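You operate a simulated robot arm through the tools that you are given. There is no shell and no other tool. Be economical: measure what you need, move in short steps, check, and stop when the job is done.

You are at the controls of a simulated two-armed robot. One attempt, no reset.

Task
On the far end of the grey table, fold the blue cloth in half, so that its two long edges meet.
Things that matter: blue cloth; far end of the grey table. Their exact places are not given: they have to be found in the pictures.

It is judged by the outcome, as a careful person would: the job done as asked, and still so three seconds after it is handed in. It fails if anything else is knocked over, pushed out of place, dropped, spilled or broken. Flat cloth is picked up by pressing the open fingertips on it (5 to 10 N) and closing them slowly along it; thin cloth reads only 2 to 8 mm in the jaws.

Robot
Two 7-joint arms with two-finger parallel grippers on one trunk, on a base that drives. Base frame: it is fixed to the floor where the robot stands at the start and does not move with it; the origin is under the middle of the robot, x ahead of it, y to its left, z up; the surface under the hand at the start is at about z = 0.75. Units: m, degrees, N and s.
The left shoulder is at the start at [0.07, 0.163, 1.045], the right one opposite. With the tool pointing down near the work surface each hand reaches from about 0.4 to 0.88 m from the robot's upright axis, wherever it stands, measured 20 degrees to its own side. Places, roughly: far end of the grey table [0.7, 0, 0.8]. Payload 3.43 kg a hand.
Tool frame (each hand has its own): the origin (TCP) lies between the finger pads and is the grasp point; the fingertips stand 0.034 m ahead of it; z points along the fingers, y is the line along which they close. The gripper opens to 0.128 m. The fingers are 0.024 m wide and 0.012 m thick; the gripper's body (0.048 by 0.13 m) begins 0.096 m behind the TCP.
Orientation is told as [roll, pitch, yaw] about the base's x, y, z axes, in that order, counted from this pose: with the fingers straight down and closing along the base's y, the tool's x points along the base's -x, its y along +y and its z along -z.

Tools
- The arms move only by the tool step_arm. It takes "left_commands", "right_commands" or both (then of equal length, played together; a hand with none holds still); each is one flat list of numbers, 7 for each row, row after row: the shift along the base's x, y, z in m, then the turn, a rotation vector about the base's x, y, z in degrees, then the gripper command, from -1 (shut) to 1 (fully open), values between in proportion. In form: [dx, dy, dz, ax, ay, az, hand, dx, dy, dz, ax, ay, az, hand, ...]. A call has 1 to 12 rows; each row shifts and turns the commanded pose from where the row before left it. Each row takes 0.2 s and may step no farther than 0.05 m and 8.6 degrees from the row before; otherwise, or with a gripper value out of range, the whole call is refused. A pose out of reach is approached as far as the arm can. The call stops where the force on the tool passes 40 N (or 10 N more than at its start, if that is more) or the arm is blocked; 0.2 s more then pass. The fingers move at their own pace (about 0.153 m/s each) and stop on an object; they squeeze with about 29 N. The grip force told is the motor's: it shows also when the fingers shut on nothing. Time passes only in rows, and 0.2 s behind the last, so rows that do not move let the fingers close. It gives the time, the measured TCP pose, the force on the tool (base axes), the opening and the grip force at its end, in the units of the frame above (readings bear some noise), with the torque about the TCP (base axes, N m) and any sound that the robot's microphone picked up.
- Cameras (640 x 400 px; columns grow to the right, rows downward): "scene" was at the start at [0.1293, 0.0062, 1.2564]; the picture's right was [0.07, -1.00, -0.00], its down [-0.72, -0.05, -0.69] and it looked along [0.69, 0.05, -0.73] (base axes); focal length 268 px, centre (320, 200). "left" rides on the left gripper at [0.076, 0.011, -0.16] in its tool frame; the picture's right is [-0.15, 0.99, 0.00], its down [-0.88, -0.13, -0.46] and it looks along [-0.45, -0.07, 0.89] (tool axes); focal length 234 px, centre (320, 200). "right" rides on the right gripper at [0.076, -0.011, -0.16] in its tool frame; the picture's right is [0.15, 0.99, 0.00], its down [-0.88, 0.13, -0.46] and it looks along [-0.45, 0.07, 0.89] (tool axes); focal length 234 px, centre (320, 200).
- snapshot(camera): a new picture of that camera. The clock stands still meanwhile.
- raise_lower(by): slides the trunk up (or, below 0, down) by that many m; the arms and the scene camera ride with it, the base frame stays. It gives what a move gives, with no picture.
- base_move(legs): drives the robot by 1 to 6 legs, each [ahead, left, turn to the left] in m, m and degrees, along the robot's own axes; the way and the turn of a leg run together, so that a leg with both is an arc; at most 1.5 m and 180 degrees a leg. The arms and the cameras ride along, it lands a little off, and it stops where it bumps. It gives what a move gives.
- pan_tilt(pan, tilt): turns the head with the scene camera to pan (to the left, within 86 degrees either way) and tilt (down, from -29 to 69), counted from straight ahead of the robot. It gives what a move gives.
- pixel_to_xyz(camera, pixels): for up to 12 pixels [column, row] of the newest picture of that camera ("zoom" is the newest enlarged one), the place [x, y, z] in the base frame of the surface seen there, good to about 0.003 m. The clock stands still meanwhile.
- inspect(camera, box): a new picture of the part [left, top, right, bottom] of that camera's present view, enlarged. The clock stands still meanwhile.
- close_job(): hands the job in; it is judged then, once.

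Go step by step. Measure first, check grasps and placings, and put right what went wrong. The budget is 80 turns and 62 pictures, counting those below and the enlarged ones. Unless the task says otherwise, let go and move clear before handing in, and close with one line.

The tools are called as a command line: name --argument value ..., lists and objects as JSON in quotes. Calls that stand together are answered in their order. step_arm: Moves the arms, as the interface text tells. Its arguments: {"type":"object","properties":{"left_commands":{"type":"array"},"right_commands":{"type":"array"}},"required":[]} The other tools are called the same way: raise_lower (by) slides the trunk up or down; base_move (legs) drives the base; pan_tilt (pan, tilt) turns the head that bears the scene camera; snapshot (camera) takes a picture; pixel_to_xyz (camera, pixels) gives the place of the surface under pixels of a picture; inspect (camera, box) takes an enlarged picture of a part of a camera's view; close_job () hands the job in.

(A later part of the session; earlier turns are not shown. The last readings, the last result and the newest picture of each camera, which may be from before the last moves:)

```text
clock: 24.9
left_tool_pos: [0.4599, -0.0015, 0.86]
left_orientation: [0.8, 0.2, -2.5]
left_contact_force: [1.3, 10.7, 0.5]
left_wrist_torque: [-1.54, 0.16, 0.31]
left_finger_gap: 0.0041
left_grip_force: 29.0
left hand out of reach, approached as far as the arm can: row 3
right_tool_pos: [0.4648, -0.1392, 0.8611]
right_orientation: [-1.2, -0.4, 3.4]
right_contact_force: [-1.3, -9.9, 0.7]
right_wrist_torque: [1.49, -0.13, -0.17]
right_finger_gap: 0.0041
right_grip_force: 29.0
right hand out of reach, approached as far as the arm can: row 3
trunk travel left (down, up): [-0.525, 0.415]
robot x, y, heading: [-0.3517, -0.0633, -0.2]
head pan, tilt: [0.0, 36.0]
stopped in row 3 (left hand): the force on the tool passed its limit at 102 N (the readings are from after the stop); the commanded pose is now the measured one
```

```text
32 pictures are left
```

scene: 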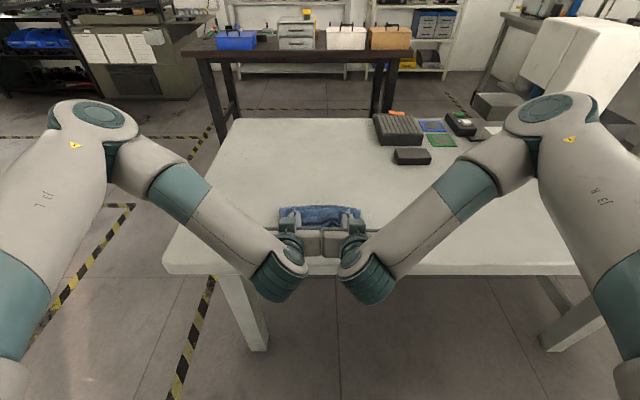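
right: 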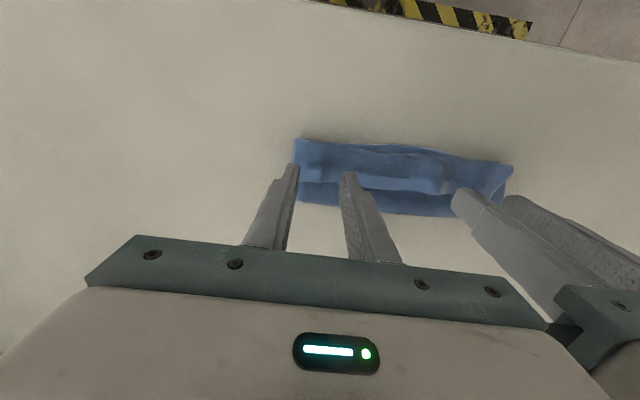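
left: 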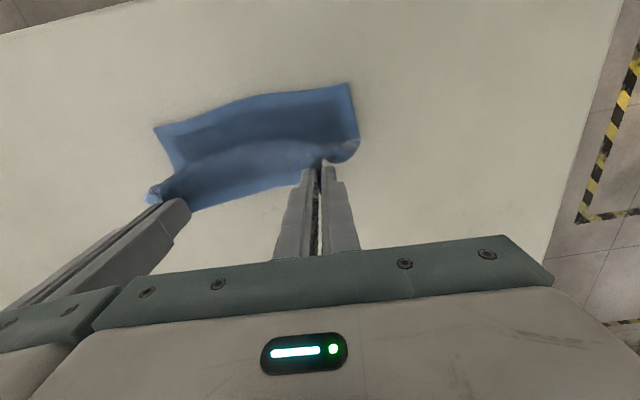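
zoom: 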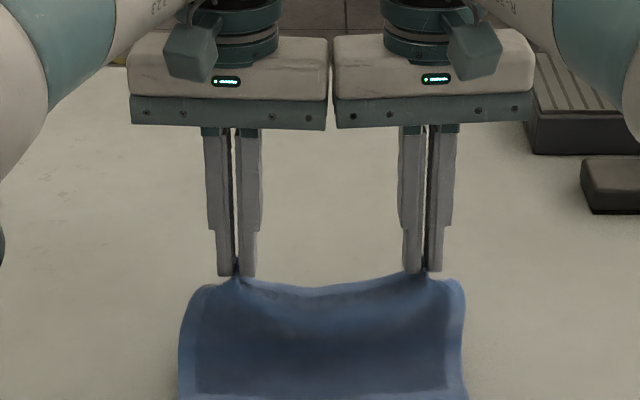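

I reached the arm limit at x≈0.46 from this stance, and the hands drifted together and touched, though both grips still hold. I'll restore the spacing and orientation, then drive forward 0.1 m, which also carries the cloth edge toward the far side.

step_arm --left_commands '[-0.008, 0.002, 0, -0.4, 0, 1.2, -1, -0.007, 0.002, 0, -0.4, 0, 1.3, -1, 0, 0, 0, 0, 0, 0, -1]' --right_commands '[-0.01, -0.004, 0, 0.6, 0, -1.7, -1, -0.01, -0.004, 0, 0.6, 0, -1.7, -1, 0, 0, 0, 0, 0, 0, -1]'

base_move --legs '[[0.1, 0, 0]]'

snapshot --camera "left"

```text
clock: 25.7
left_tool_pos: [0.4441, -0.0028, 0.8601]
left_orientation: [0.0, 0.1, -0.4]
left_contact_force: [0.5, 1.1, -0.6]
left_wrist_torque: [-0.01, -0.02, -0.03]
left_finger_gap: 0.0045
left_grip_force: 28.8
right_tool_pos: [0.4431, -0.1444, 0.8619]
right_orientation: [0.1, -0.6, 0.1]
right_contact_force: [-0.5, -1.1, 0.1]
right_wrist_torque: [0.02, 0.0, 0.0]
right_finger_gap: 0.004
right_grip_force: 28.6
trunk travel left (down, up): [-0.525, 0.415]
robot x, y, heading: [-0.3472, -0.0641, 0.4]
head pan, tilt: [0.0, 36.0]
```

```text
clock: 26.9
left_tool_pos: [0.5455, -0.0015, 0.86]
left_orientation: [0.0, 0.2, -0.3]
left_contact_force: [1.0, -0.4, -0.7]
left_wrist_torque: [-0.01, 0.01, -0.04]
left_finger_gap: 0.0042
left_grip_force: 28.9
right_tool_pos: [0.5431, -0.144, 0.8615]
right_orientation: [0.0, -0.4, 0.2]
right_contact_force: [0.5, -0.2, -0.5]
right_wrist_torque: [-0.06, 0.04, -0.02]
right_finger_gap: 0.0041
right_grip_force: 29.4
trunk travel left (down, up): [-0.525, 0.415]
robot x, y, heading: [-0.2488, -0.0629, 0.3]
head pan, tilt: [0.0, 36.0]
```

```text
31 pictures are left
```

left: 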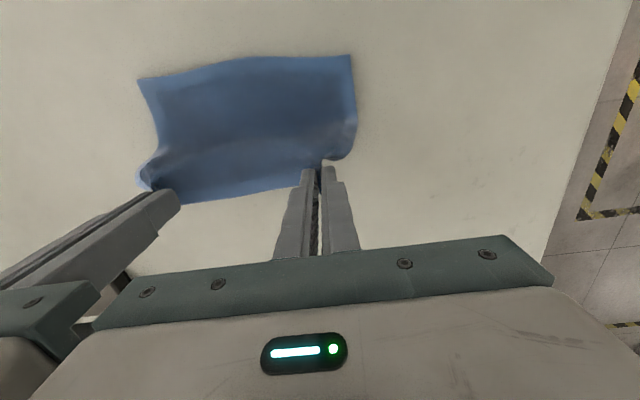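

The cloth is opened out again and held by its far hem. I'll spread the hands a little and check where the near edge is now.

pixel_to_xyz --camera "left" --pixels '[[348, 58], [300, 60], [250, 62], [200, 70], [145, 82], [250, 120], [250, 185], [348, 130]]'

step_arm --left_commands '[0, 0.003, -0.03, 0, 0, 0, -1, 0.002, 0.002, -0.02, 0, 0, 0, -1, 0, 0, 0, 0, 0, 0, -1]' --right_commands '[0, -0.002, -0.03, 0, 0, 0, -1, 0.002, -0.001, -0.02, 0, 0, 0, -1, 0, 0, 0, 0, 0, 0, -1]'

inspect --camera "scene" --box '[240, 120, 400, 220]'

```text
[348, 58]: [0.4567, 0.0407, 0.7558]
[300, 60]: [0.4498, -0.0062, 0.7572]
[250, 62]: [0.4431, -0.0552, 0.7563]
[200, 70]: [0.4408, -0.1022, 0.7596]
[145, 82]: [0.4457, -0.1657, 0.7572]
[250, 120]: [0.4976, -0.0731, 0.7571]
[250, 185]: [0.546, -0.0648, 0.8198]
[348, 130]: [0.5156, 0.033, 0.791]
```

```text
clock: 27.7
left_tool_pos: [0.5469, 0.0034, 0.8098]
left_orientation: [-0.2, 0.0, -0.4]
left_contact_force: [-0.4, -5.9, 0.6]
left_wrist_torque: [-0.23, -0.01, 0.04]
left_finger_gap: 0.0044
left_grip_force: 28.9
right_tool_pos: [0.544, -0.1479, 0.8129]
right_orientation: [0.1, -0.5, 0.3]
right_contact_force: [-0.4, 5.5, 1.3]
right_wrist_torque: [0.27, 0.01, 0.0]
right_finger_gap: 0.004
right_grip_force: 28.8
trunk travel left (down, up): [-0.525, 0.415]
robot x, y, heading: [-0.2474, -0.0661, 0.3]
head pan, tilt: [0.0, 36.0]
```

```text
4.00 times, centred on (320, 170) of scene
```

zoom: 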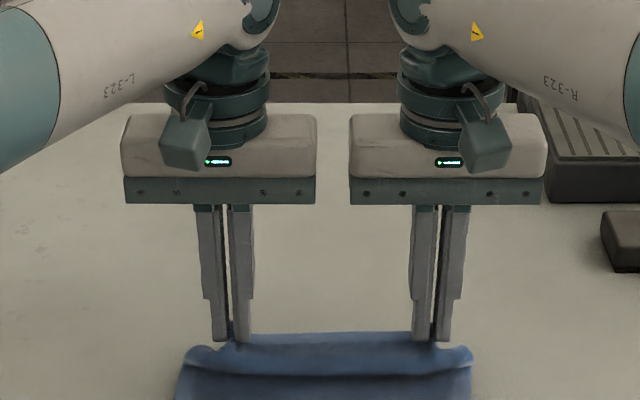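

Both grips hold and the cloth has shifted bodily by 5 cm in +x, so the near edge is now at about x 0.446–0.455. This time I'll lift the cloth until the hanging half is taut over the middle (x≈0.535), then come down in an arc.

step_arm --left_commands '[-0.0044, 0, 0.0188, 0, -7.5, 0, -1, -0.0063, 0, 0.0173, 0, -7.5, 0, -1, -0.0073, 0, 0.0119, 0, -7.5, 0, -1, -0.011, 0, 0.0045, 0, -7.5, 0, -1, -0.0183, 0, -0.0042, 0, -5, 0, -1, -0.0209, 0, -0.0094, 0, -5, 0, -1, -0.0182, 0, -0.0148, 0, -5, 0, -1]' --right_commands '[-0.0049, 0, 0.0183, 0, -7.5, 0, -1, -0.0068, 0, 0.0168, 0, -7.5, 0, -1, -0.0078, 0, 0.0114, 0, -7.5, 0, -1, -0.0115, 0, 0.004, 0, -7.5, 0, -1, -0.0188, 0, -0.0047, 0, -5, 0, -1, -0.0214, 0, -0.0098, 0, -5, 0, -1, -0.0187, 0, -0.0148, 0, -5, 0, -1]'

snapshot --camera "left"

snapshot --camera "right"

```text
clock: 29.3
left_tool_pos: [0.4607, 0.0036, 0.8349]
left_orientation: [0.2, -44.9, -0.3]
left_contact_force: [-0.5, -6.8, 0.0]
left_wrist_torque: [-0.22, -0.01, -0.17]
left_finger_gap: 0.0044
left_grip_force: 29.2
right_tool_pos: [0.4561, -0.1479, 0.8322]
right_orientation: [0.0, -45.6, 0.2]
right_contact_force: [1.1, 6.4, -0.5]
right_wrist_torque: [0.15, 0.04, 0.16]
right_finger_gap: 0.004
right_grip_force: 29.2
trunk travel left (down, up): [-0.525, 0.415]
robot x, y, heading: [-0.2462, -0.0646, 0.1]
head pan, tilt: [0.0, 36.0]
```

```text
29 pictures are left
```

left: 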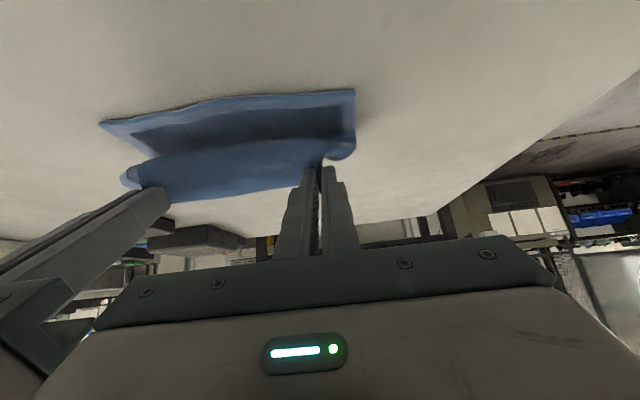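

```text
28 pictures are left
```

right: 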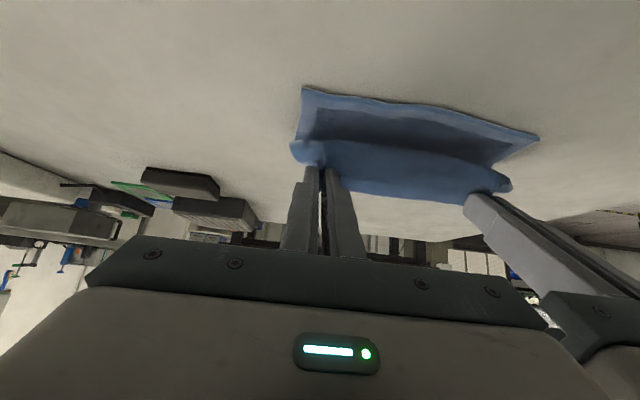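

The arc looks good. I'll measure the near edge again before the final lowering.

pixel_to_xyz --camera "left" --pixels '[[350, 93], [310, 94], [240, 101], [180, 111], [130, 122], [106, 126], [180, 190], [325, 165]]'

pixel_to_xyz --camera "right" --pixels '[[305, 91], [340, 98], [400, 104], [480, 122], [530, 138]]'

```text
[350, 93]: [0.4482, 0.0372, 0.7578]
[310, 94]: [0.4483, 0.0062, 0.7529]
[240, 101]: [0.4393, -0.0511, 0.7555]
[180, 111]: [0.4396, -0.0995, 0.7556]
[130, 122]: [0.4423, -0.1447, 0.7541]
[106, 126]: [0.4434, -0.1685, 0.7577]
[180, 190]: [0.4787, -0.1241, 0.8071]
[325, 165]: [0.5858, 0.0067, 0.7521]
```

```text
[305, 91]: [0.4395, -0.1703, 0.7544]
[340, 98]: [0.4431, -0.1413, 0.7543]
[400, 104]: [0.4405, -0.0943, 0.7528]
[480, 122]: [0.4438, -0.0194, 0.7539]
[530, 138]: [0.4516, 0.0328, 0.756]
```

The near edge is at x≈0.447 on the left and 0.4425 on the right. I'll lower the held hem to just inside that line without pressing.

step_arm --left_commands '[-0.0151, 0, -0.0189, 0, -5, 0, -1, -0.008, 0, -0.0143, 0, -3.5, 0, -1, -0.0057, 0, -0.01, 0, -3.5, 0, -1, -0.0031, 0, -0.005, 0, -3, 0, -1, 0, 0, 0, 0, 0, 0, -1]' --right_commands '[-0.0151, 0, -0.0183, 0, -4.6, 0, -1, -0.008, 0, -0.0133, 0, -3.5, 0, -1, -0.0057, 0, -0.009, 0, -3.5, 0, -1, -0.0031, 0, -0.005, 0, -3, 0, -1, 0, 0, 0, 0, 0, 0, -1]'

inspect --camera "left" --box '[80, 90, 400, 250]'

inspect --camera "scene" --box '[200, 110, 440, 260]'

```text
clock: 30.5
left_tool_pos: [0.4285, 0.0044, 0.7889]
left_orientation: [0.5, -60.0, -0.5]
left_contact_force: [0.3, -7.6, 4.1]
left_wrist_torque: [-0.22, -0.11, -0.21]
left_finger_gap: 0.0043
left_grip_force: 29.6
right_tool_pos: [0.4236, -0.1478, 0.7882]
right_orientation: [0.0, -60.1, 0.4]
right_contact_force: [-0.6, 8.5, 1.0]
right_wrist_torque: [0.12, -0.06, 0.2]
right_finger_gap: 0.004
right_grip_force: 28.5
trunk travel left (down, up): [-0.525, 0.415]
robot x, y, heading: [-0.2491, -0.0623, 0.4]
head pan, tilt: [0.0, 36.0]
```

```text
2.00 times, centred on (240, 170) of left
```

zoom: 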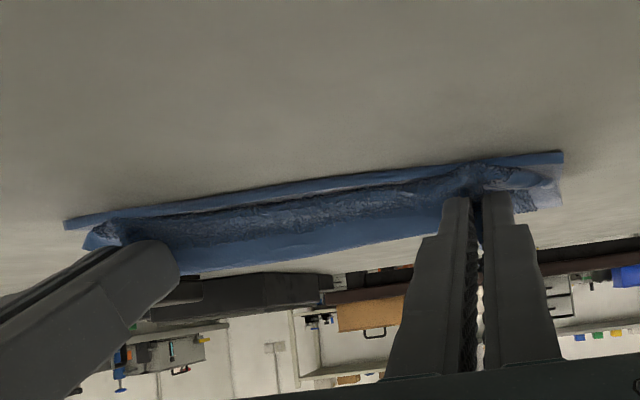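

```text
2.67 times, centred on (320, 185) of scene
```

zoom: 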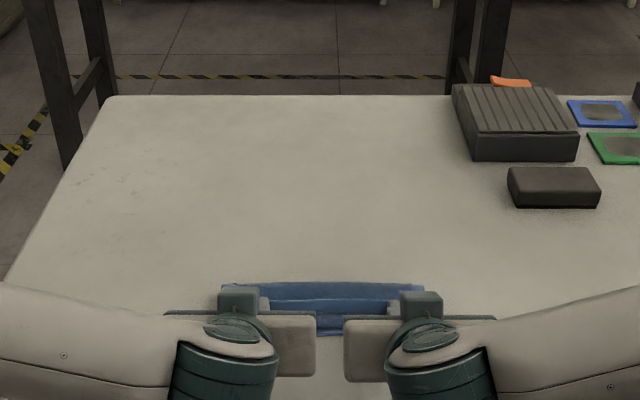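

The hem is in position and still held. Before releasing, I'll measure the line of the fold and of the standing hem in the scene zoom.

pixel_to_xyz --camera "zoom" --pixels '[[330, 284], [330, 290], [330, 296], [330, 302], [330, 308], [330, 314], [330, 320], [330, 326], [330, 332]]'

inspect --camera "scene" --box '[270, 205, 370, 240]'

```text
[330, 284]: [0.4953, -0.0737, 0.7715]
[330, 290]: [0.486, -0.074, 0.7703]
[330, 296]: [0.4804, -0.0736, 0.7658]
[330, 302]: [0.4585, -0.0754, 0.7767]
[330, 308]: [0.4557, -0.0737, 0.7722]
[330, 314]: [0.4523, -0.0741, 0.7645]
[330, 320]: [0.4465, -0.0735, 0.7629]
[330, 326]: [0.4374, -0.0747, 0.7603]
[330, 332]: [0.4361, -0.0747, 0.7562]
```

```text
6.40 times, centred on (320, 222) of scene
```

zoom: 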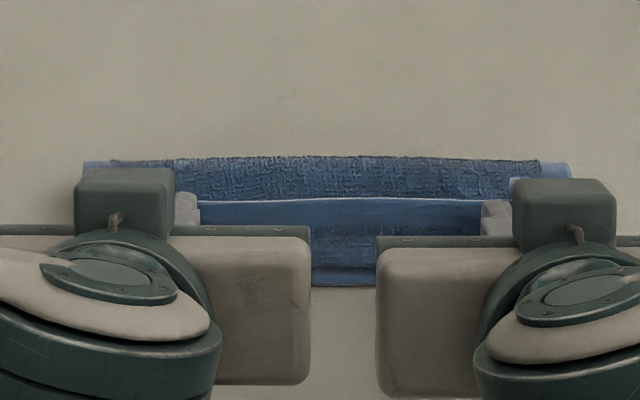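

The standing hem's top is at x≈0.458 and the fold loop is still round (front at x≈0.50), so there is slack to take up. I'll pull the grips outward by about 15 mm while pitching to 75°, so the hem leans outward.

step_arm --left_commands '[-0.0065, -0.0005, -0.003, 0, -5, 0, -1, -0.0065, -0.0005, -0.003, 0, -5, 0, -1]' --right_commands '[-0.0065, 0.0005, -0.003, 0, -5, 0, -1, -0.0065, 0.0005, -0.003, 0, -5, 0, -1]'

inspect --camera "scene" --box '[270, 205, 370, 267]'

```text
clock: 31.1
left_tool_pos: [0.4143, 0.0016, 0.7829]
left_orientation: [0.9, -70.0, -0.9]
left_contact_force: [-0.5, -3.5, 5.0]
left_wrist_torque: [-0.04, -0.1, -0.06]
left_finger_gap: 0.0044
left_grip_force: 29.1
right_tool_pos: [0.4104, -0.1471, 0.7824]
right_orientation: [-0.4, -70.0, 0.2]
right_contact_force: [-0.9, 3.9, 1.4]
right_wrist_torque: [0.11, -0.03, 0.13]
right_finger_gap: 0.0038
right_grip_force: 29.4
trunk travel left (down, up): [-0.525, 0.415]
robot x, y, heading: [-0.2453, -0.0616, 0.2]
head pan, tilt: [0.0, 36.0]
```

```text
6.40 times, centred on (320, 236) of scene
```

zoom: 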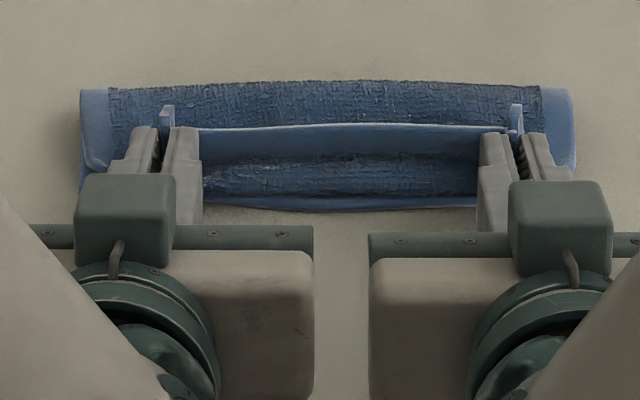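

No strain at 70°, and the hem now stands nearly upright just inside the near edge. I'll pitch on to 80° with a small further pull.

step_arm --left_commands '[-0.004, -0.0003, -0.003, 0, -5, 0, -1, -0.004, 0, -0.002, 0, -5, 0, -1]' --right_commands '[-0.004, 0.0003, -0.003, 0, -5, 0, -1, -0.004, 0, -0.002, 0, -5, 0, -1]'

inspect --camera "scene" --box '[270, 205, 370, 267]'

```text
clock: 31.5
left_tool_pos: [0.4113, 0.0005, 0.783]
left_orientation: [3.2, -74.6, -1.9]
left_contact_force: [1.3, 5.3, 0.9]
left_wrist_torque: [-0.25, -0.04, -0.55]
left_finger_gap: 0.0044
left_grip_force: 28.9
left hand out of reach, approached as far as the arm can: row 1, 2
right_tool_pos: [0.4043, -0.1367, 0.7907]
right_orientation: [-2.8, -74.8, 1.2]
right_contact_force: [-1.4, -5.0, 1.0]
right_wrist_torque: [0.32, 0.05, 0.66]
right_finger_gap: 0.0041
right_grip_force: 29.1
right hand out of reach, approached as far as the arm can: row 1, 2
trunk travel left (down, up): [-0.525, 0.415]
robot x, y, heading: [-0.2466, -0.0629, 0.3]
head pan, tilt: [0.0, 36.0]
stopped in row 2 (left hand): the force on the tool passed its limit at 67 N (the readings are from after the stop); the commanded pose is now the measured one
```

```text
6.40 times, centred on (320, 236) of scene
```

zoom: 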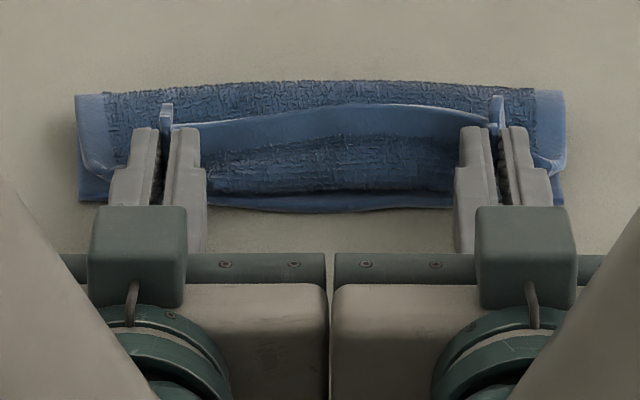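

The arms reach their pitch limit at about 72°. I'll return to 70° with the proper spacing.

step_arm --left_commands '[0, 0.0006, -0.0005, -0.4, 2.3, -0.6, -1, 0, 0.0006, -0.0005, -0.45, 2.3, -0.6, -1, 0, 0, 0, 0, 0, 0, -1]' --right_commands '[0.002, -0.005, -0.0045, 0.35, 2.4, 0.75, -1, 0.002, -0.005, -0.0045, 0.35, 2.4, 0.75, -1, 0, 0, 0, 0, 0, 0, -1]'

inspect --camera "scene" --box '[270, 205, 370, 267]'

inspect --camera "left" --box '[80, 90, 400, 250]'

```text
clock: 32.3
left_tool_pos: [0.4103, 0.0016, 0.7836]
left_orientation: [-0.1, -70.0, 0.0]
left_contact_force: [-0.4, -1.5, 4.0]
left_wrist_torque: [-0.06, -0.06, -0.03]
left_finger_gap: 0.0045
left_grip_force: 29.0
right_tool_pos: [0.4081, -0.1438, 0.7826]
right_orientation: [-0.5, -69.8, 0.4]
right_contact_force: [0.9, 2.1, 5.4]
right_wrist_torque: [0.09, -0.11, 0.02]
right_finger_gap: 0.0038
right_grip_force: 28.9
trunk travel left (down, up): [-0.525, 0.415]
robot x, y, heading: [-0.2499, -0.064, 0.1]
head pan, tilt: [0.0, 36.0]
```

```text
6.40 times, centred on (320, 236) of scene
```

zoom: 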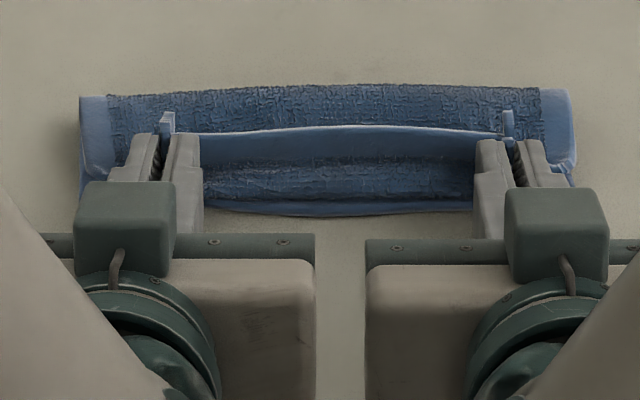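

```text
2.00 times, centred on (240, 170) of left
```

zoom: 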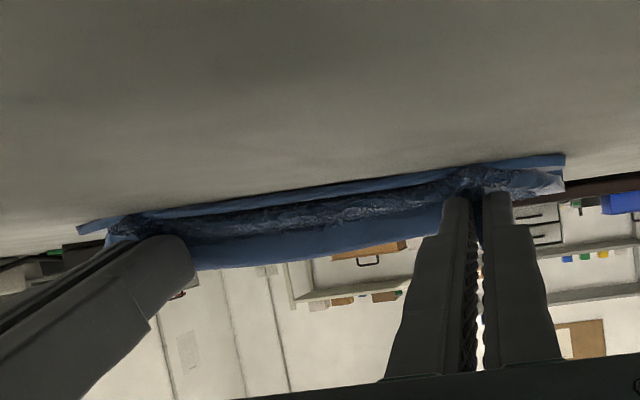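

At 70° the grips sit about 1 cm outside the near edge, with the hem leaning slightly back. I'll lower both, open only the left hand and back it out. The right keeps holding while the left then pushes the hem outward from behind.

step_arm --left_commands '[0, 0, -0.003, 0, 0, 0, -1, 0, 0, -0.002, 0, 0, 0, -1, 0, 0, 0, 0, 0, 0, -0.8, 0, 0, 0, 0, 0, 0, -0.6, 0, 0, 0.002, 0, 0, 0, -0.5, -0.015, 0, 0.008, 0, 0, 0, -0.5, -0.015, 0.005, 0.02, 0, 8, 0, -0.5, 0, 0.01, 0.04, 0, 8, 0, -0.5, 0, 0.015, 0.04, 0, 8, 0, -0.4, 0.01, 0, 0.03, 0, 8, 0, -0.3, 0.02, 0, 0, 0, 8, 0, -0.2, 0.02, 0, 0, 0, 8, 0, -0.1]' --right_commands '[0, 0, -0.003, 0, 0, 0, -1, 0, 0, -0.002, 0, 0, 0, -1, 0, 0, 0, 0, 0, 0, -1, 0, 0, 0, 0, 0, 0, -1, 0, 0, 0, 0, 0, 0, -1, 0, 0, 0, 0, 0, 0, -1, 0, 0, 0, 0, 0, 0, -1, 0, 0, 0, 0, 0, 0, -1, 0, 0, 0, 0, 0, 0, -1, 0, 0, 0, 0, 0, 0, -1, 0, 0, 0, 0, 0, 0, -1, 0, 0, 0, 0, 0, 0, -1]'

inspect --camera "scene" --box '[260, 190, 380, 265]'

```text
clock: 34.9
left_tool_pos: [0.4291, 0.0319, 0.9177]
left_orientation: [0.0, -22.0, 0.0]
left_contact_force: [0.3, -0.5, 0.3]
left_wrist_torque: [0.0, -0.01, -0.03]
left_finger_gap: 0.0577
left_grip_force: 0.0
right_tool_pos: [0.4073, -0.1444, 0.7773]
right_orientation: [-0.8, -69.8, 0.3]
right_contact_force: [3.5, 0.2, 24.9]
right_wrist_torque: [0.04, -0.79, -0.01]
right_finger_gap: 0.004
right_grip_force: 28.3
trunk travel left (down, up): [-0.525, 0.415]
robot x, y, heading: [-0.2483, -0.0628, 0.3]
head pan, tilt: [0.0, 36.0]
```

```text
5.33 times, centred on (320, 228) of scene
```

zoom: 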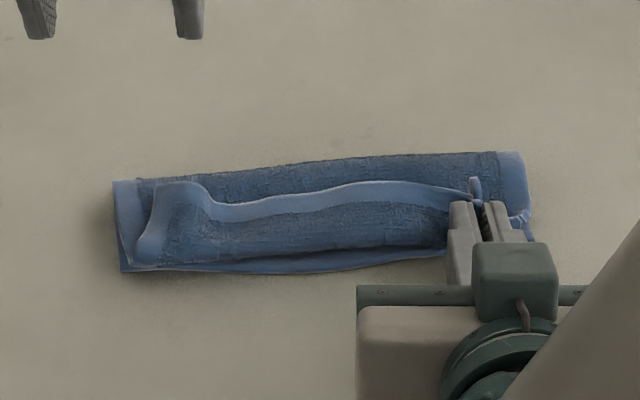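

The left end's hem has leaned back, and the right still holds but presses at 25 N, so I'll ease it up. I'll measure the flap at the left end.

pixel_to_xyz --camera "zoom" --pixels '[[160, 188], [190, 186], [210, 210], [250, 206], [330, 190], [150, 260], [250, 258], [125, 268], [250, 270], [190, 177], [300, 165], [130, 182]]'

step_arm --right_commands '[0, 0, 0.003, 0, 0, 0, -1]'

```text
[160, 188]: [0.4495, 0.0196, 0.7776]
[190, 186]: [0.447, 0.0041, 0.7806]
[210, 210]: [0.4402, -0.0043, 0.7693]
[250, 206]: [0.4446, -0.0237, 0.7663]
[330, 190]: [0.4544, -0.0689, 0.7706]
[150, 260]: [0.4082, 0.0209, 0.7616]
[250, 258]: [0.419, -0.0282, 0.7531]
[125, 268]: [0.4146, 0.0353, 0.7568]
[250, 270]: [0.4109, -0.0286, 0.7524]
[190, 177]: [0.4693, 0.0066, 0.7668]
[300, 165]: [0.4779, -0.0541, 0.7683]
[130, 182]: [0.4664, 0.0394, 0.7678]
```

```text
clock: 35.3
left_tool_pos: [0.4285, 0.0307, 0.9176]
left_orientation: [-0.2, -22.0, 0.0]
left_contact_force: [0.0, -0.3, -1.0]
left_wrist_torque: [0.0, -0.01, 0.0]
left_finger_gap: 0.0577
left_grip_force: 0.1
right_tool_pos: [0.4061, -0.1438, 0.7783]
right_orientation: [-0.7, -69.6, 0.5]
right_contact_force: [4.3, 0.9, 17.9]
right_wrist_torque: [0.03, -0.59, 0.03]
right_finger_gap: 0.0039
right_grip_force: 28.8
trunk travel left (down, up): [-0.525, 0.415]
robot x, y, heading: [-0.2466, -0.0609, 0.0]
head pan, tilt: [0.0, 36.0]
```

The retreat under pressure dragged the left end of the cloth about 3 cm toward the robot, so the layers are uneven. I'll unload and release the right hand without pressing, then regrip the hem with the fingers tilted the other way. That way the final pitch turns the hem past vertical.

step_arm --left_commands '[0, 0, 0, 0, 7.3, 0, -0.4, 0, 0, 0, 0, 7.3, 0, -0.4, 0, 0, 0, 0, 7.3, 0, -0.4, 0, 0, 0, 0, 0, 0, -0.4, 0, 0, 0, 0, 0, 0, -0.4, 0, 0, 0, 0, 0, 0, -0.4, 0, 0, 0, 0, 0, 0, -0.4, 0, 0, 0, 0, 0, 0, -0.4, 0, 0, 0, 0, 0, 0, -0.4, 0, 0, 0, 0, 0, 0, -0.4, 0, 0, 0, 0, 0, 0, -0.4, 0, 0, 0, 0, 0, 0, -0.4]' --right_commands '[0, 0, 0.006, 0, 0, 0, -1, 0, 0, 0, 0, 0, 0, -0.7, 0, 0, 0, 0, 0, 0, -0.4, -0.015, 0, 0.01, 0, 0, 0, -0.4, -0.02, -0.005, 0.02, 0, 8, 0, -0.4, 0, -0.01, 0.04, 0, 8, 0, -0.4, 0, -0.01, 0.04, 0, 8, 0, -0.4, 0.01, 0, 0.02, 0, 8, 0, -0.4, 0.015, 0, 0, 0, 8, 0, -0.4, 0.015, 0, 0, 0, 8.5, 0, -0.4, 0.01, 0, 0, 0, 8.5, 0, -0.4, 0, 0, 0, 0, 8.5, 0, -0.4]'

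inspect --camera "scene" --box '[260, 180, 388, 260]'

```text
clock: 37.9
left_tool_pos: [0.4307, 0.0314, 0.9154]
left_orientation: [0.0, 0.0, 0.0]
left_contact_force: [0.7, 0.3, -0.2]
left_wrist_torque: [-0.01, 0.0, 0.02]
left_finger_gap: 0.0381
left_grip_force: 0.0
right_tool_pos: [0.4238, -0.1717, 0.9139]
right_orientation: [0.1, -4.1, 0.2]
right_contact_force: [0.0, 0.2, -0.2]
right_wrist_torque: [0.01, 0.03, 0.01]
right_finger_gap: 0.0385
right_grip_force: 0.0
trunk travel left (down, up): [-0.525, 0.415]
robot x, y, heading: [-0.2501, -0.0622, -0.2]
head pan, tilt: [0.0, 36.0]
```

```text
5.00 times, centred on (324, 220) of scene
```

zoom: 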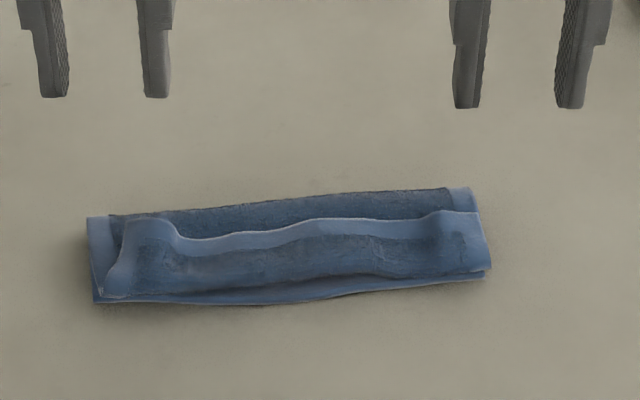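

The state is the same as after the first release, only slightly skewed. I'll measure the flap edge, the bend and the near edge for the regrip.

pixel_to_xyz --camera "zoom" --pixels '[[130, 226], [160, 225], [190, 242], [250, 240], [330, 224], [430, 215], [472, 215], [115, 290], [300, 288], [485, 268], [97, 300], [485, 278]]'

```text
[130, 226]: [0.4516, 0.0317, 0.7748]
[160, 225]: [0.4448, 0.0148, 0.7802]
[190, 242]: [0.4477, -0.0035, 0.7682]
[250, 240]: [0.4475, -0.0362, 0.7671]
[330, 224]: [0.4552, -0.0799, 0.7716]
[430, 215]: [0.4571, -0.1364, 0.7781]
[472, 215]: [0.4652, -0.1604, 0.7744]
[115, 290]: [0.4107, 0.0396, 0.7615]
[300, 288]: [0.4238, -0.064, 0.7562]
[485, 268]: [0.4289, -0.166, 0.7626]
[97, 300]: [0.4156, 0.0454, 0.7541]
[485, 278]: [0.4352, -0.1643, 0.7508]
```

I'll bring both hands over the flap tilted 25° (fingers pointing toward the robot) and stop just above contact.

step_arm --left_commands '[0.0073, -0.0088, -0.0283, 0, 8.33, 0, -0.45, 0.0073, -0.0088, -0.0283, 0, 8.33, 0, -0.45, 0.0073, -0.0088, -0.0283, 0, 8.33, 0, -0.45, 0, 0, -0.015, 0, 0, 0, -0.45, 0, 0, -0.01, 0, 0, 0, -0.45, 0, 0, 0, 0, 0, 0, -0.45]' --right_commands '[0.0136, 0.0096, -0.028, 0, 8.5, 0, -0.45, 0.0136, 0.0096, -0.028, 0, 8.5, 0, -0.45, 0.0136, 0.0096, -0.028, 0, 8.5, 0, -0.45, 0, 0, -0.015, 0, 3.6, 0, -0.45, 0, 0, -0.01, 0, 0, 0, -0.45, 0, 0, 0, 0, 0, 0, -0.45]'

inspect --camera "left" --box '[100, 90, 400, 250]'

```text
clock: 39.3
left_tool_pos: [0.4524, 0.0066, 0.8078]
left_orientation: [0.0, 24.9, 0.0]
left_contact_force: [0.3, 0.1, -0.6]
left_wrist_torque: [-0.02, -0.01, -0.02]
left_finger_gap: 0.0353
left_grip_force: 0.0
right_tool_pos: [0.4631, -0.1422, 0.8051]
right_orientation: [0.1, 24.6, 0.2]
right_contact_force: [-0.6, 0.0, -0.5]
right_wrist_torque: [-0.06, 0.0, -0.02]
right_finger_gap: 0.0355
right_grip_force: 0.0
trunk travel left (down, up): [-0.525, 0.415]
robot x, y, heading: [-0.2493, -0.0639, -0.0]
head pan, tilt: [0.0, 36.0]
```

```text
2.13 times, centred on (250, 170) of left
```

zoom: 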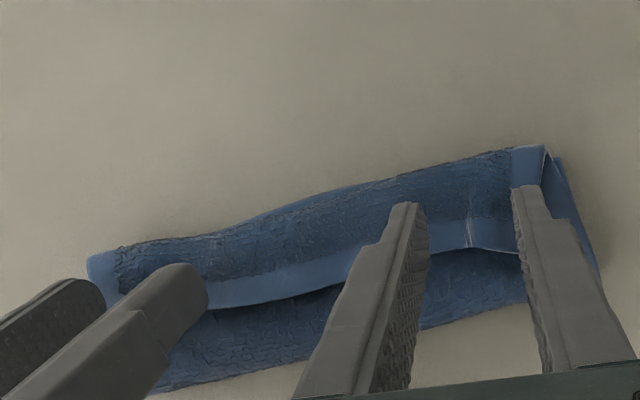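

The fingers are over the hem edge. I'll lower to light contact.

step_arm --left_commands '[0, 0, -0.004, 0, 0, 0, -0.45, 0, 0, -0.004, 0, 0, 0, -0.45, 0, 0, -0.002, 0, 0, 0, -0.45]' --right_commands '[0, 0, -0.003, 0, 0, 0, -0.45, 0, 0, -0.003, 0, 0, 0, -0.45, 0, 0, -0.002, 0, 0, 0, -0.45]'

```text
clock: 40.1
left_tool_pos: [0.4518, 0.0066, 0.7976]
left_orientation: [0.0, 24.9, 0.1]
left_contact_force: [0.3, -0.7, 0.6]
left_wrist_torque: [0.03, 0.02, -0.02]
left_finger_gap: 0.0355
left_grip_force: 0.0
right_tool_pos: [0.4644, -0.1406, 0.7976]
right_orientation: [0.2, 24.7, 0.3]
right_contact_force: [-0.2, -0.3, 1.0]
right_wrist_torque: [0.01, 0.0, 0.02]
right_finger_gap: 0.0351
right_grip_force: 0.1
trunk travel left (down, up): [-0.525, 0.415]
robot x, y, heading: [-0.2484, -0.0644, 0.2]
head pan, tilt: [0.0, 36.0]
```

step_arm --left_commands '[0, 0, -0.002, 0, 0, 0, -0.45, 0, 0, -0.001, 0, 0, 0, -0.45]' --right_commands '[0, 0, -0.002, 0, 0, 0, -0.45, 0, 0, -0.001, 0, 0, 0, -0.45]'

```text
clock: 40.7
left_tool_pos: [0.4515, 0.0056, 0.7935]
left_orientation: [-0.1, 24.9, 0.0]
left_contact_force: [0.2, -0.1, 4.4]
left_wrist_torque: [-0.01, 0.04, -0.01]
left_finger_gap: 0.0348
left_grip_force: 0.1
right_tool_pos: [0.4635, -0.1406, 0.7953]
right_orientation: [0.2, 24.8, 0.1]
right_contact_force: [1.3, -0.1, 2.5]
right_wrist_torque: [0.02, 0.0, 0.0]
right_finger_gap: 0.0351
right_grip_force: 0.1
trunk travel left (down, up): [-0.525, 0.415]
robot x, y, heading: [-0.2479, -0.0631, 0.1]
head pan, tilt: [0.0, 36.0]
```

The contact is 4.4 N on the left and 2.5 N on the right. I'll close slowly.

step_arm --left_commands '[0, 0, 0, 0, 0, 0, -0.52, 0, 0, 0, 0, 0, 0, -0.59, 0, 0, 0, 0, 0, 0, -0.66, 0, 0, 0, 0, 0, 0, -0.73, 0, 0, 0, 0, 0, 0, -0.8, 0, 0, 0, 0, 0, 0, -0.87, 0, 0, 0, 0, 0, 0, -0.94, 0, 0, 0, 0, 0, 0, -1, 0, 0, 0, 0, 0, 0, -1, 0, 0, 0, 0, 0, 0, -1]' --right_commands '[0, 0, -0.0005, 0, 0, 0, -0.52, 0, 0, 0, 0, 0, 0, -0.59, 0, 0, 0, 0, 0, 0, -0.66, 0, 0, 0, 0, 0, 0, -0.73, 0, 0, 0, 0, 0, 0, -0.8, 0, 0, 0, 0, 0, 0, -0.87, 0, 0, 0, 0, 0, 0, -0.94, 0, 0, 0, 0, 0, 0, -1, 0, 0, 0, 0, 0, 0, -1, 0, 0, 0, 0, 0, 0, -1]'

inspect --camera "left" --box '[60, 90, 400, 260]'

```text
clock: 42.9
left_tool_pos: [0.4531, 0.0055, 0.7943]
left_orientation: [-0.1, 24.9, -0.2]
left_contact_force: [0.1, -4.7, 3.1]
left_wrist_torque: [-0.1, 0.04, 0.06]
left_finger_gap: 0.0037
left_grip_force: 28.8
right_tool_pos: [0.4635, -0.1423, 0.7942]
right_orientation: [0.2, 24.8, 0.3]
right_contact_force: [0.3, 2.5, 4.9]
right_wrist_torque: [0.13, 0.0, 0.02]
right_finger_gap: 0.0045
right_grip_force: 28.7
trunk travel left (down, up): [-0.525, 0.415]
robot x, y, heading: [-0.2448, -0.069, 0.1]
head pan, tilt: [0.0, 36.0]
```

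```text
1.88 times, centred on (230, 175) of left
```

zoom: 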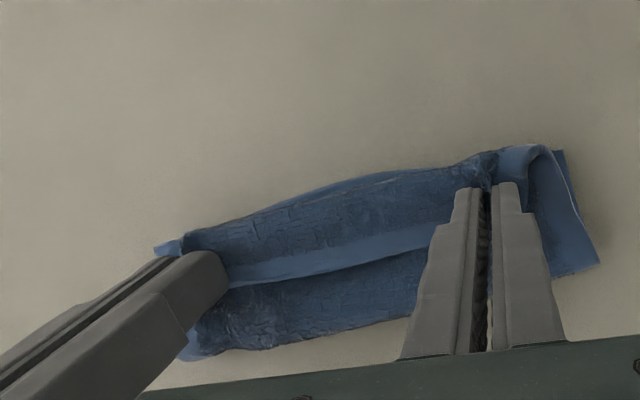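

Both hands hold the hem edge (3.7 and 4.5 mm). I'll lift it up and over the cloth's middle until the hanging half is taut, pitching as I go.

step_arm --left_commands '[-0.0037, 0, 0.015, 0, -7.86, 0, -1, -0.0007, 0, 0.018, 0, -7.86, 0, -1, 0.0043, 0, 0.016, 0, -7.86, 0, -1, 0.0083, 0, 0.012, 0, -7.86, 0, -1, 0.0103, 0, 0.008, 0, -7.86, 0, -1, 0.0083, 0, 0.004, 0, -7.86, 0, -1, 0.0061, 0, 0.003, 0, -7.86, 0, -1]' --right_commands '[-0.0023, 0, 0.015, 0, -7.86, 0, -1, 0.0007, 0, 0.018, 0, -7.86, 0, -1, 0.0057, 0, 0.016, 0, -7.86, 0, -1, 0.0097, 0, 0.012, 0, -7.86, 0, -1, 0.0117, 0, 0.008, 0, -7.86, 0, -1, 0.0097, 0, 0.004, 0, -7.86, 0, -1, 0.0075, 0, 0.003, 0, -7.86, 0, -1]'

snapshot --camera "left"

```text
clock: 44.5
left_tool_pos: [0.4847, 0.0052, 0.871]
left_orientation: [-0.1, -30.2, 0.0]
left_contact_force: [0.9, -3.1, -0.2]
left_wrist_torque: [-0.12, -0.02, -0.11]
left_finger_gap: 0.0035
left_grip_force: 28.2
right_tool_pos: [0.507, -0.1415, 0.8699]
right_orientation: [0.1, -30.4, 0.1]
right_contact_force: [-0.5, 4.3, 0.4]
right_wrist_torque: [0.14, 0.01, 0.14]
right_finger_gap: 0.0039
right_grip_force: 29.2
trunk travel left (down, up): [-0.525, 0.415]
robot x, y, heading: [-0.2491, -0.0644, 0.2]
head pan, tilt: [0.0, 36.0]
```

```text
16 pictures are left
```

left: 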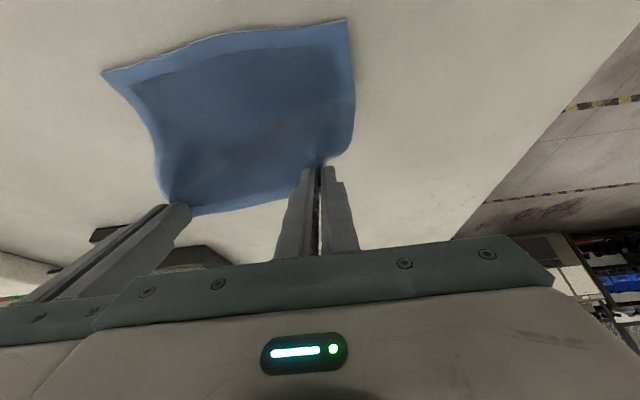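

The cloth is open and held nicely. I'll measure the near edge and the profile through the sheet.

pixel_to_xyz --camera "left" --pixels '[[344, 24], [310, 28], [240, 36], [180, 50], [130, 66], [106, 73], [245, 70], [245, 100], [245, 130], [245, 160], [245, 185], [245, 205]]'

```text
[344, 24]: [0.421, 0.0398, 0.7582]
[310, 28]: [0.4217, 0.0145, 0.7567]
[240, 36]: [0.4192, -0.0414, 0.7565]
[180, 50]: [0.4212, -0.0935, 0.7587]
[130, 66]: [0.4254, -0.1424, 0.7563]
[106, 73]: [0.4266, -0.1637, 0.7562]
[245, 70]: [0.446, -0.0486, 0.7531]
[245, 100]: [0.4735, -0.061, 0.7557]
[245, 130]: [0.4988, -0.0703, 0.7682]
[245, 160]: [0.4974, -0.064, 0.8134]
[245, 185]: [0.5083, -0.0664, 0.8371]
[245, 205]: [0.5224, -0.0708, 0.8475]
```

The near edge is at x≈0.421–0.426, and the sheet rises vertically at x≈0.50, which is the true middle. I'll now bring the hem down along the arc to just above the near edge, ending at 70°.

step_arm --left_commands '[-0.0192, 0, -0.0023, 0, -6, 0, -1, -0.0182, 0, -0.0079, 0, -6, 0, -1, -0.0151, 0, -0.0131, 0, -6, 0, -1, -0.0119, 0, -0.0162, 0, -6, 0, -1, -0.0085, 0, -0.0185, 0, -6, 0, -1, -0.0042, 0, -0.0152, 0, -5, 0, -1, -0.0009, 0, -0.0127, 0, -4.5, 0, -1]' --right_commands '[-0.0222, 0, -0.0023, 0, -6, 0, -1, -0.0212, 0, -0.0079, 0, -6, 0, -1, -0.0181, 0, -0.0131, 0, -6, 0, -1, -0.0149, 0, -0.0162, 0, -6, 0, -1, -0.0115, 0, -0.0185, 0, -6, 0, -1, -0.0072, 0, -0.0152, 0, -5, 0, -1, -0.0009, 0, -0.0127, 0, -4.5, 0, -1]'

inspect --camera "scene" --box '[270, 205, 370, 267]'

```text
clock: 46.0
left_tool_pos: [0.4083, 0.0021, 0.8067]
left_orientation: [-2.4, -65.5, 2.5]
left_contact_force: [-0.5, 5.7, -0.5]
left_wrist_torque: [-0.18, 0.0, -0.56]
left_finger_gap: 0.0035
left_grip_force: 29.0
right_tool_pos: [0.4148, -0.1271, 0.8139]
right_orientation: [6.2, -66.0, -5.6]
right_contact_force: [0.7, -5.6, -0.3]
right_wrist_torque: [0.1, 0.02, 0.51]
right_finger_gap: 0.0037
right_grip_force: 29.2
trunk travel left (down, up): [-0.525, 0.415]
robot x, y, heading: [-0.249, -0.066, -0.1]
head pan, tilt: [0.0, 36.0]
stopped in row 7 (left hand): the force on the tool passed its limit at 61 N (the readings are from after the stop); the commanded pose is now the measured one
```

```text
6.40 times, centred on (320, 236) of scene
```

zoom: 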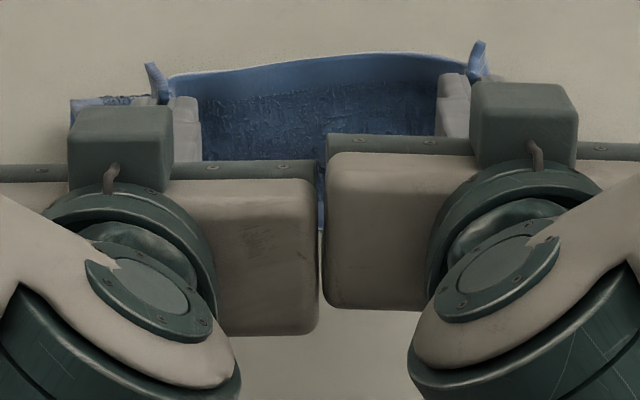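

The wrists hit their pitch limit again at this height, about 66°. I'll restore 58° and the spacing first; the steeper pitch is only reachable lower down.

step_arm --left_commands '[0.001, 0.0015, -0.0015, 0.5, 3.7, -0.15, -1, 0.001, 0.0015, -0.0015, 0.5, 3.8, -0.15, -1, 0, 0, 0, 0, 0, 0, -1]' --right_commands '[0, -0.0072, -0.0055, -1.25, 4, 0, -1, 0, -0.0072, -0.0055, -1.25, 4, 0, -1, 0, 0, 0, 0, 0, 0, -1]'

```text
clock: 46.8
left_tool_pos: [0.4119, 0.0048, 0.8028]
left_orientation: [0.2, -57.8, -0.1]
left_contact_force: [0.4, -1.5, 0.0]
left_wrist_torque: [-0.05, 0.01, -0.04]
left_finger_gap: 0.0033
left_grip_force: 28.6
right_tool_pos: [0.415, -0.1401, 0.8029]
right_orientation: [0.2, -58.0, -0.1]
right_contact_force: [-0.2, 2.4, 0.0]
right_wrist_torque: [0.01, 0.0, 0.07]
right_finger_gap: 0.0041
right_grip_force: 28.9
trunk travel left (down, up): [-0.525, 0.415]
robot x, y, heading: [-0.246, -0.0654, 0.0]
head pan, tilt: [0.0, 36.0]
```

The hands are back in order with both grips intact. I'll lower first, then pitch to about 68°.

step_arm --left_commands '[-0.0005, 0, -0.009, 0, 0, 0, -1, -0.0005, 0, -0.003, 0, 0, 0, -1, -0.0015, 0, -0.002, 0, -5, 0, -1, -0.0015, 0, -0.003, 0, -5, 0, -1, 0, 0, 0, 0, 0, 0, -1]' --right_commands '[-0.0005, 0, -0.009, 0, 0, 0, -1, -0.0005, 0, -0.003, 0, 0, 0, -1, -0.0015, 0, -0.002, 0, -5, 0, -1, -0.0015, 0, -0.003, 0, -5, 0, -1, 0, 0, 0, 0, 0, 0, -1]'

inspect --camera "scene" --box '[270, 205, 370, 267]'

pixel_to_xyz --camera "zoom" --pixels '[[320, 90], [320, 105], [320, 120], [320, 135], [320, 150], [320, 165], [320, 180], [320, 195], [320, 205], [320, 215], [320, 225]]'

```text
clock: 48.0
left_tool_pos: [0.4091, 0.0042, 0.7859]
left_orientation: [0.2, -67.8, -0.1]
left_contact_force: [-0.9, -2.4, 0.7]
left_wrist_torque: [-0.02, -0.03, -0.08]
left_finger_gap: 0.0036
left_grip_force: 28.7
right_tool_pos: [0.4122, -0.1428, 0.7852]
right_orientation: [0.4, -68.0, -0.4]
right_contact_force: [-0.4, 1.8, 0.0]
right_wrist_torque: [-0.01, 0.04, 0.07]
right_finger_gap: 0.0039
right_grip_force: 29.1
trunk travel left (down, up): [-0.525, 0.415]
robot x, y, heading: [-0.2477, -0.0644, 0.1]
head pan, tilt: [0.0, 36.0]
```

```text
6.40 times, centred on (320, 236) of scene
```

zoom: 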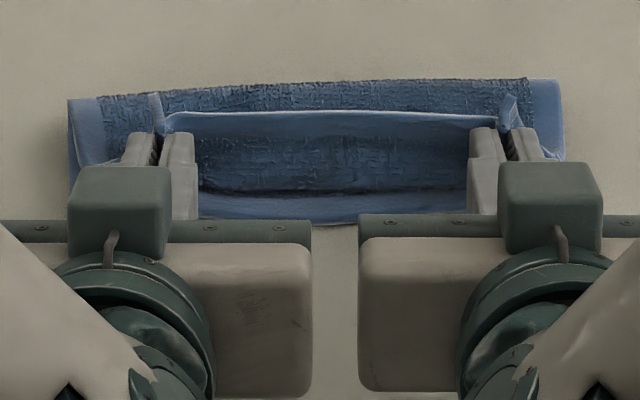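

```text
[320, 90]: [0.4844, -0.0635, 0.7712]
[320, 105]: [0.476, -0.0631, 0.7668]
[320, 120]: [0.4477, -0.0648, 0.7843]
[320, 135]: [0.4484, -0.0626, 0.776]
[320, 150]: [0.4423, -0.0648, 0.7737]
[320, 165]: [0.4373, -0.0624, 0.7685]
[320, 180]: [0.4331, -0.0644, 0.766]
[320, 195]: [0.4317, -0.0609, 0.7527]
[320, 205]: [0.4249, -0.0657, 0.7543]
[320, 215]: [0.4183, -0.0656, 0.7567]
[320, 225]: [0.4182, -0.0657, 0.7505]
```

The hem stands with its bend at x≈0.432 and its tip at x≈0.448, while the near edge is at 0.418. I'll draw the grips outward by 2 cm and slightly down, so the upper layer flattens and only the last few millimetres stand up.

step_arm --left_commands '[-0.005, 0, -0.001, 0, 0, 0, -1, -0.005, 0, -0.001, 0, 0, 0, -1, -0.005, 0, -0.001, 0, 0, 0, -1, -0.005, 0, 0, 0, 0, 0, -1, 0, 0, 0, 0, 0, 0, -1]' --right_commands '[-0.005, 0, -0.001, 0, 0, 0, -1, -0.005, 0, -0.001, 0, 0, 0, -1, -0.005, 0, -0.001, 0, 0, 0, -1, -0.005, 0, 0, 0, 0, 0, -1, 0, 0, 0, 0, 0, 0, -1]'

inspect --camera "scene" --box '[270, 205, 370, 267]'

pixel_to_xyz --camera "zoom" --pixels '[[320, 90], [320, 105], [320, 120], [320, 135], [320, 150], [320, 165], [320, 180], [320, 195], [320, 205], [320, 215], [320, 225]]'

```text
clock: 49.2
left_tool_pos: [0.3873, 0.0039, 0.7828]
left_orientation: [0.2, -67.9, -0.1]
left_contact_force: [0.3, -0.8, 2.2]
left_wrist_torque: [0.01, -0.1, -0.1]
left_finger_gap: 0.0036
left_grip_force: 29.1
right_tool_pos: [0.3904, -0.1403, 0.7838]
right_orientation: [0.2, -68.0, -0.3]
right_contact_force: [-0.3, 1.4, 0.5]
right_wrist_torque: [-0.01, 0.0, 0.06]
right_finger_gap: 0.0039
right_grip_force: 28.9
trunk travel left (down, up): [-0.525, 0.415]
robot x, y, heading: [-0.2494, -0.0633, -0.1]
head pan, tilt: [0.0, 36.0]
```

```text
6.40 times, centred on (320, 236) of scene
```

zoom: 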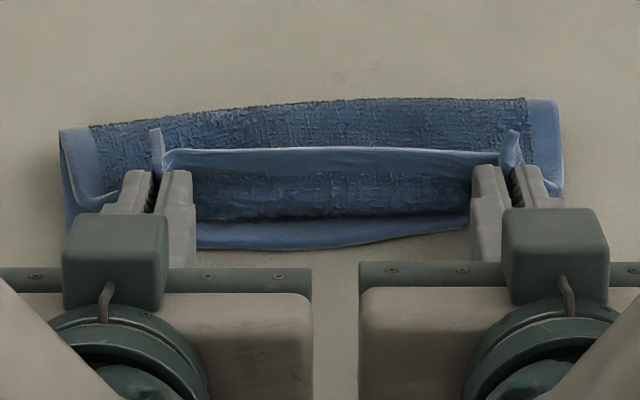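

```text
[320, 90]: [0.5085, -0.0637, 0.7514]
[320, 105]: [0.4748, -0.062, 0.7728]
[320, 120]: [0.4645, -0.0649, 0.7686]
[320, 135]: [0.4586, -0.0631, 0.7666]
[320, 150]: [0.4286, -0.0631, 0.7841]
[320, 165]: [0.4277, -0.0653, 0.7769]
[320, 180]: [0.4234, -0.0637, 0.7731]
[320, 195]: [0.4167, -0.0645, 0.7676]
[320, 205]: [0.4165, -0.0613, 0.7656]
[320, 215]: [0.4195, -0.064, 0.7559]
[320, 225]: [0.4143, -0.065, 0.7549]
```

Pulling only drags the whole cloth, so I'll stop there. The right hand keeps holding; I'll release the left without pressing, and it will then come down behind the standing hem and push it over outward.

step_arm --left_commands '[0, 0, 0.001, 0, 0, 0, -0.7, 0, 0, 0, 0, 0, 0, -0.4, -0.01, 0, 0.006, 0, 0, 0, -0.4, -0.015, 0.003, 0.015, 0, 0, 0, -0.3, -0.005, 0.005, 0.035, 0, 8, 0, -0.2, 0, 0.005, 0.04, 0, 8, 0, -0.06, 0.02, 0, 0.02, 0, 8, 0, -0.06, 0.03, 0, 0, 0, 8, 0, -0.06, 0.03, 0, 0, 0, 8.5, 0, -0.06, 0.018, 0, 0, 0, 8.5, 0, -0.06, 0, 0, 0, 0, 8.5, 0, -0.06, 0, 0, 0, 0, 8.5, 0, -0.06]'

inspect --camera "scene" --box '[260, 190, 380, 265]'

pixel_to_xyz --camera "zoom" --pixels '[[150, 200], [180, 200], [200, 215], [250, 215], [330, 210], [150, 280], [250, 275], [125, 285], [250, 285], [190, 190], [300, 180], [130, 195]]'

```text
clock: 51.8
left_tool_pos: [0.4555, 0.0162, 0.8994]
left_orientation: [0.0, -1.5, -0.2]
left_contact_force: [-0.1, 0.0, -0.1]
left_wrist_torque: [0.01, 0.03, 0.02]
left_finger_gap: 0.0601
left_grip_force: 0.0
right_tool_pos: [0.393, -0.1415, 0.7809]
right_orientation: [0.1, -68.0, -0.2]
right_contact_force: [0.0, 0.3, 0.8]
right_wrist_torque: [0.01, -0.02, 0.02]
right_finger_gap: 0.0042
right_grip_force: 28.6
trunk travel left (down, up): [-0.525, 0.415]
robot x, y, heading: [-0.25, -0.0692, 0.2]
head pan, tilt: [0.0, 36.0]
```

```text
5.33 times, centred on (320, 228) of scene
```

zoom: 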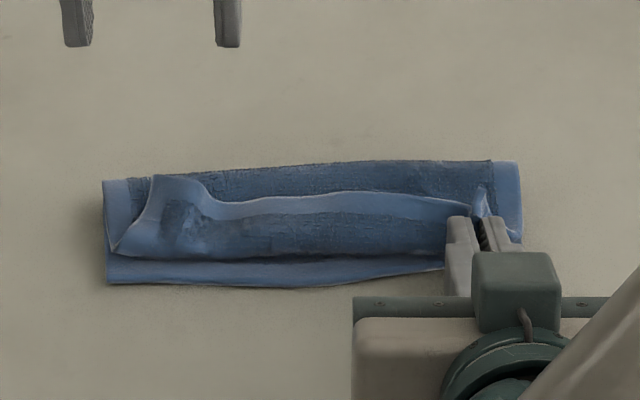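

```text
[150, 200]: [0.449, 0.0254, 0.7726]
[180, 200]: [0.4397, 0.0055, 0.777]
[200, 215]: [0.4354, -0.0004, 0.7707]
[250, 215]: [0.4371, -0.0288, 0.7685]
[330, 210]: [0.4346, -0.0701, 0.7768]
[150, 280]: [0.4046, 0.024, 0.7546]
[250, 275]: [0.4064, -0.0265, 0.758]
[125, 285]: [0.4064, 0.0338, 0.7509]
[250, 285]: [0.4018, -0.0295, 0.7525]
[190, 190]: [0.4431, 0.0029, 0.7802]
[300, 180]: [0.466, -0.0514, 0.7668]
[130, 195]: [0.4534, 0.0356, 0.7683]
```

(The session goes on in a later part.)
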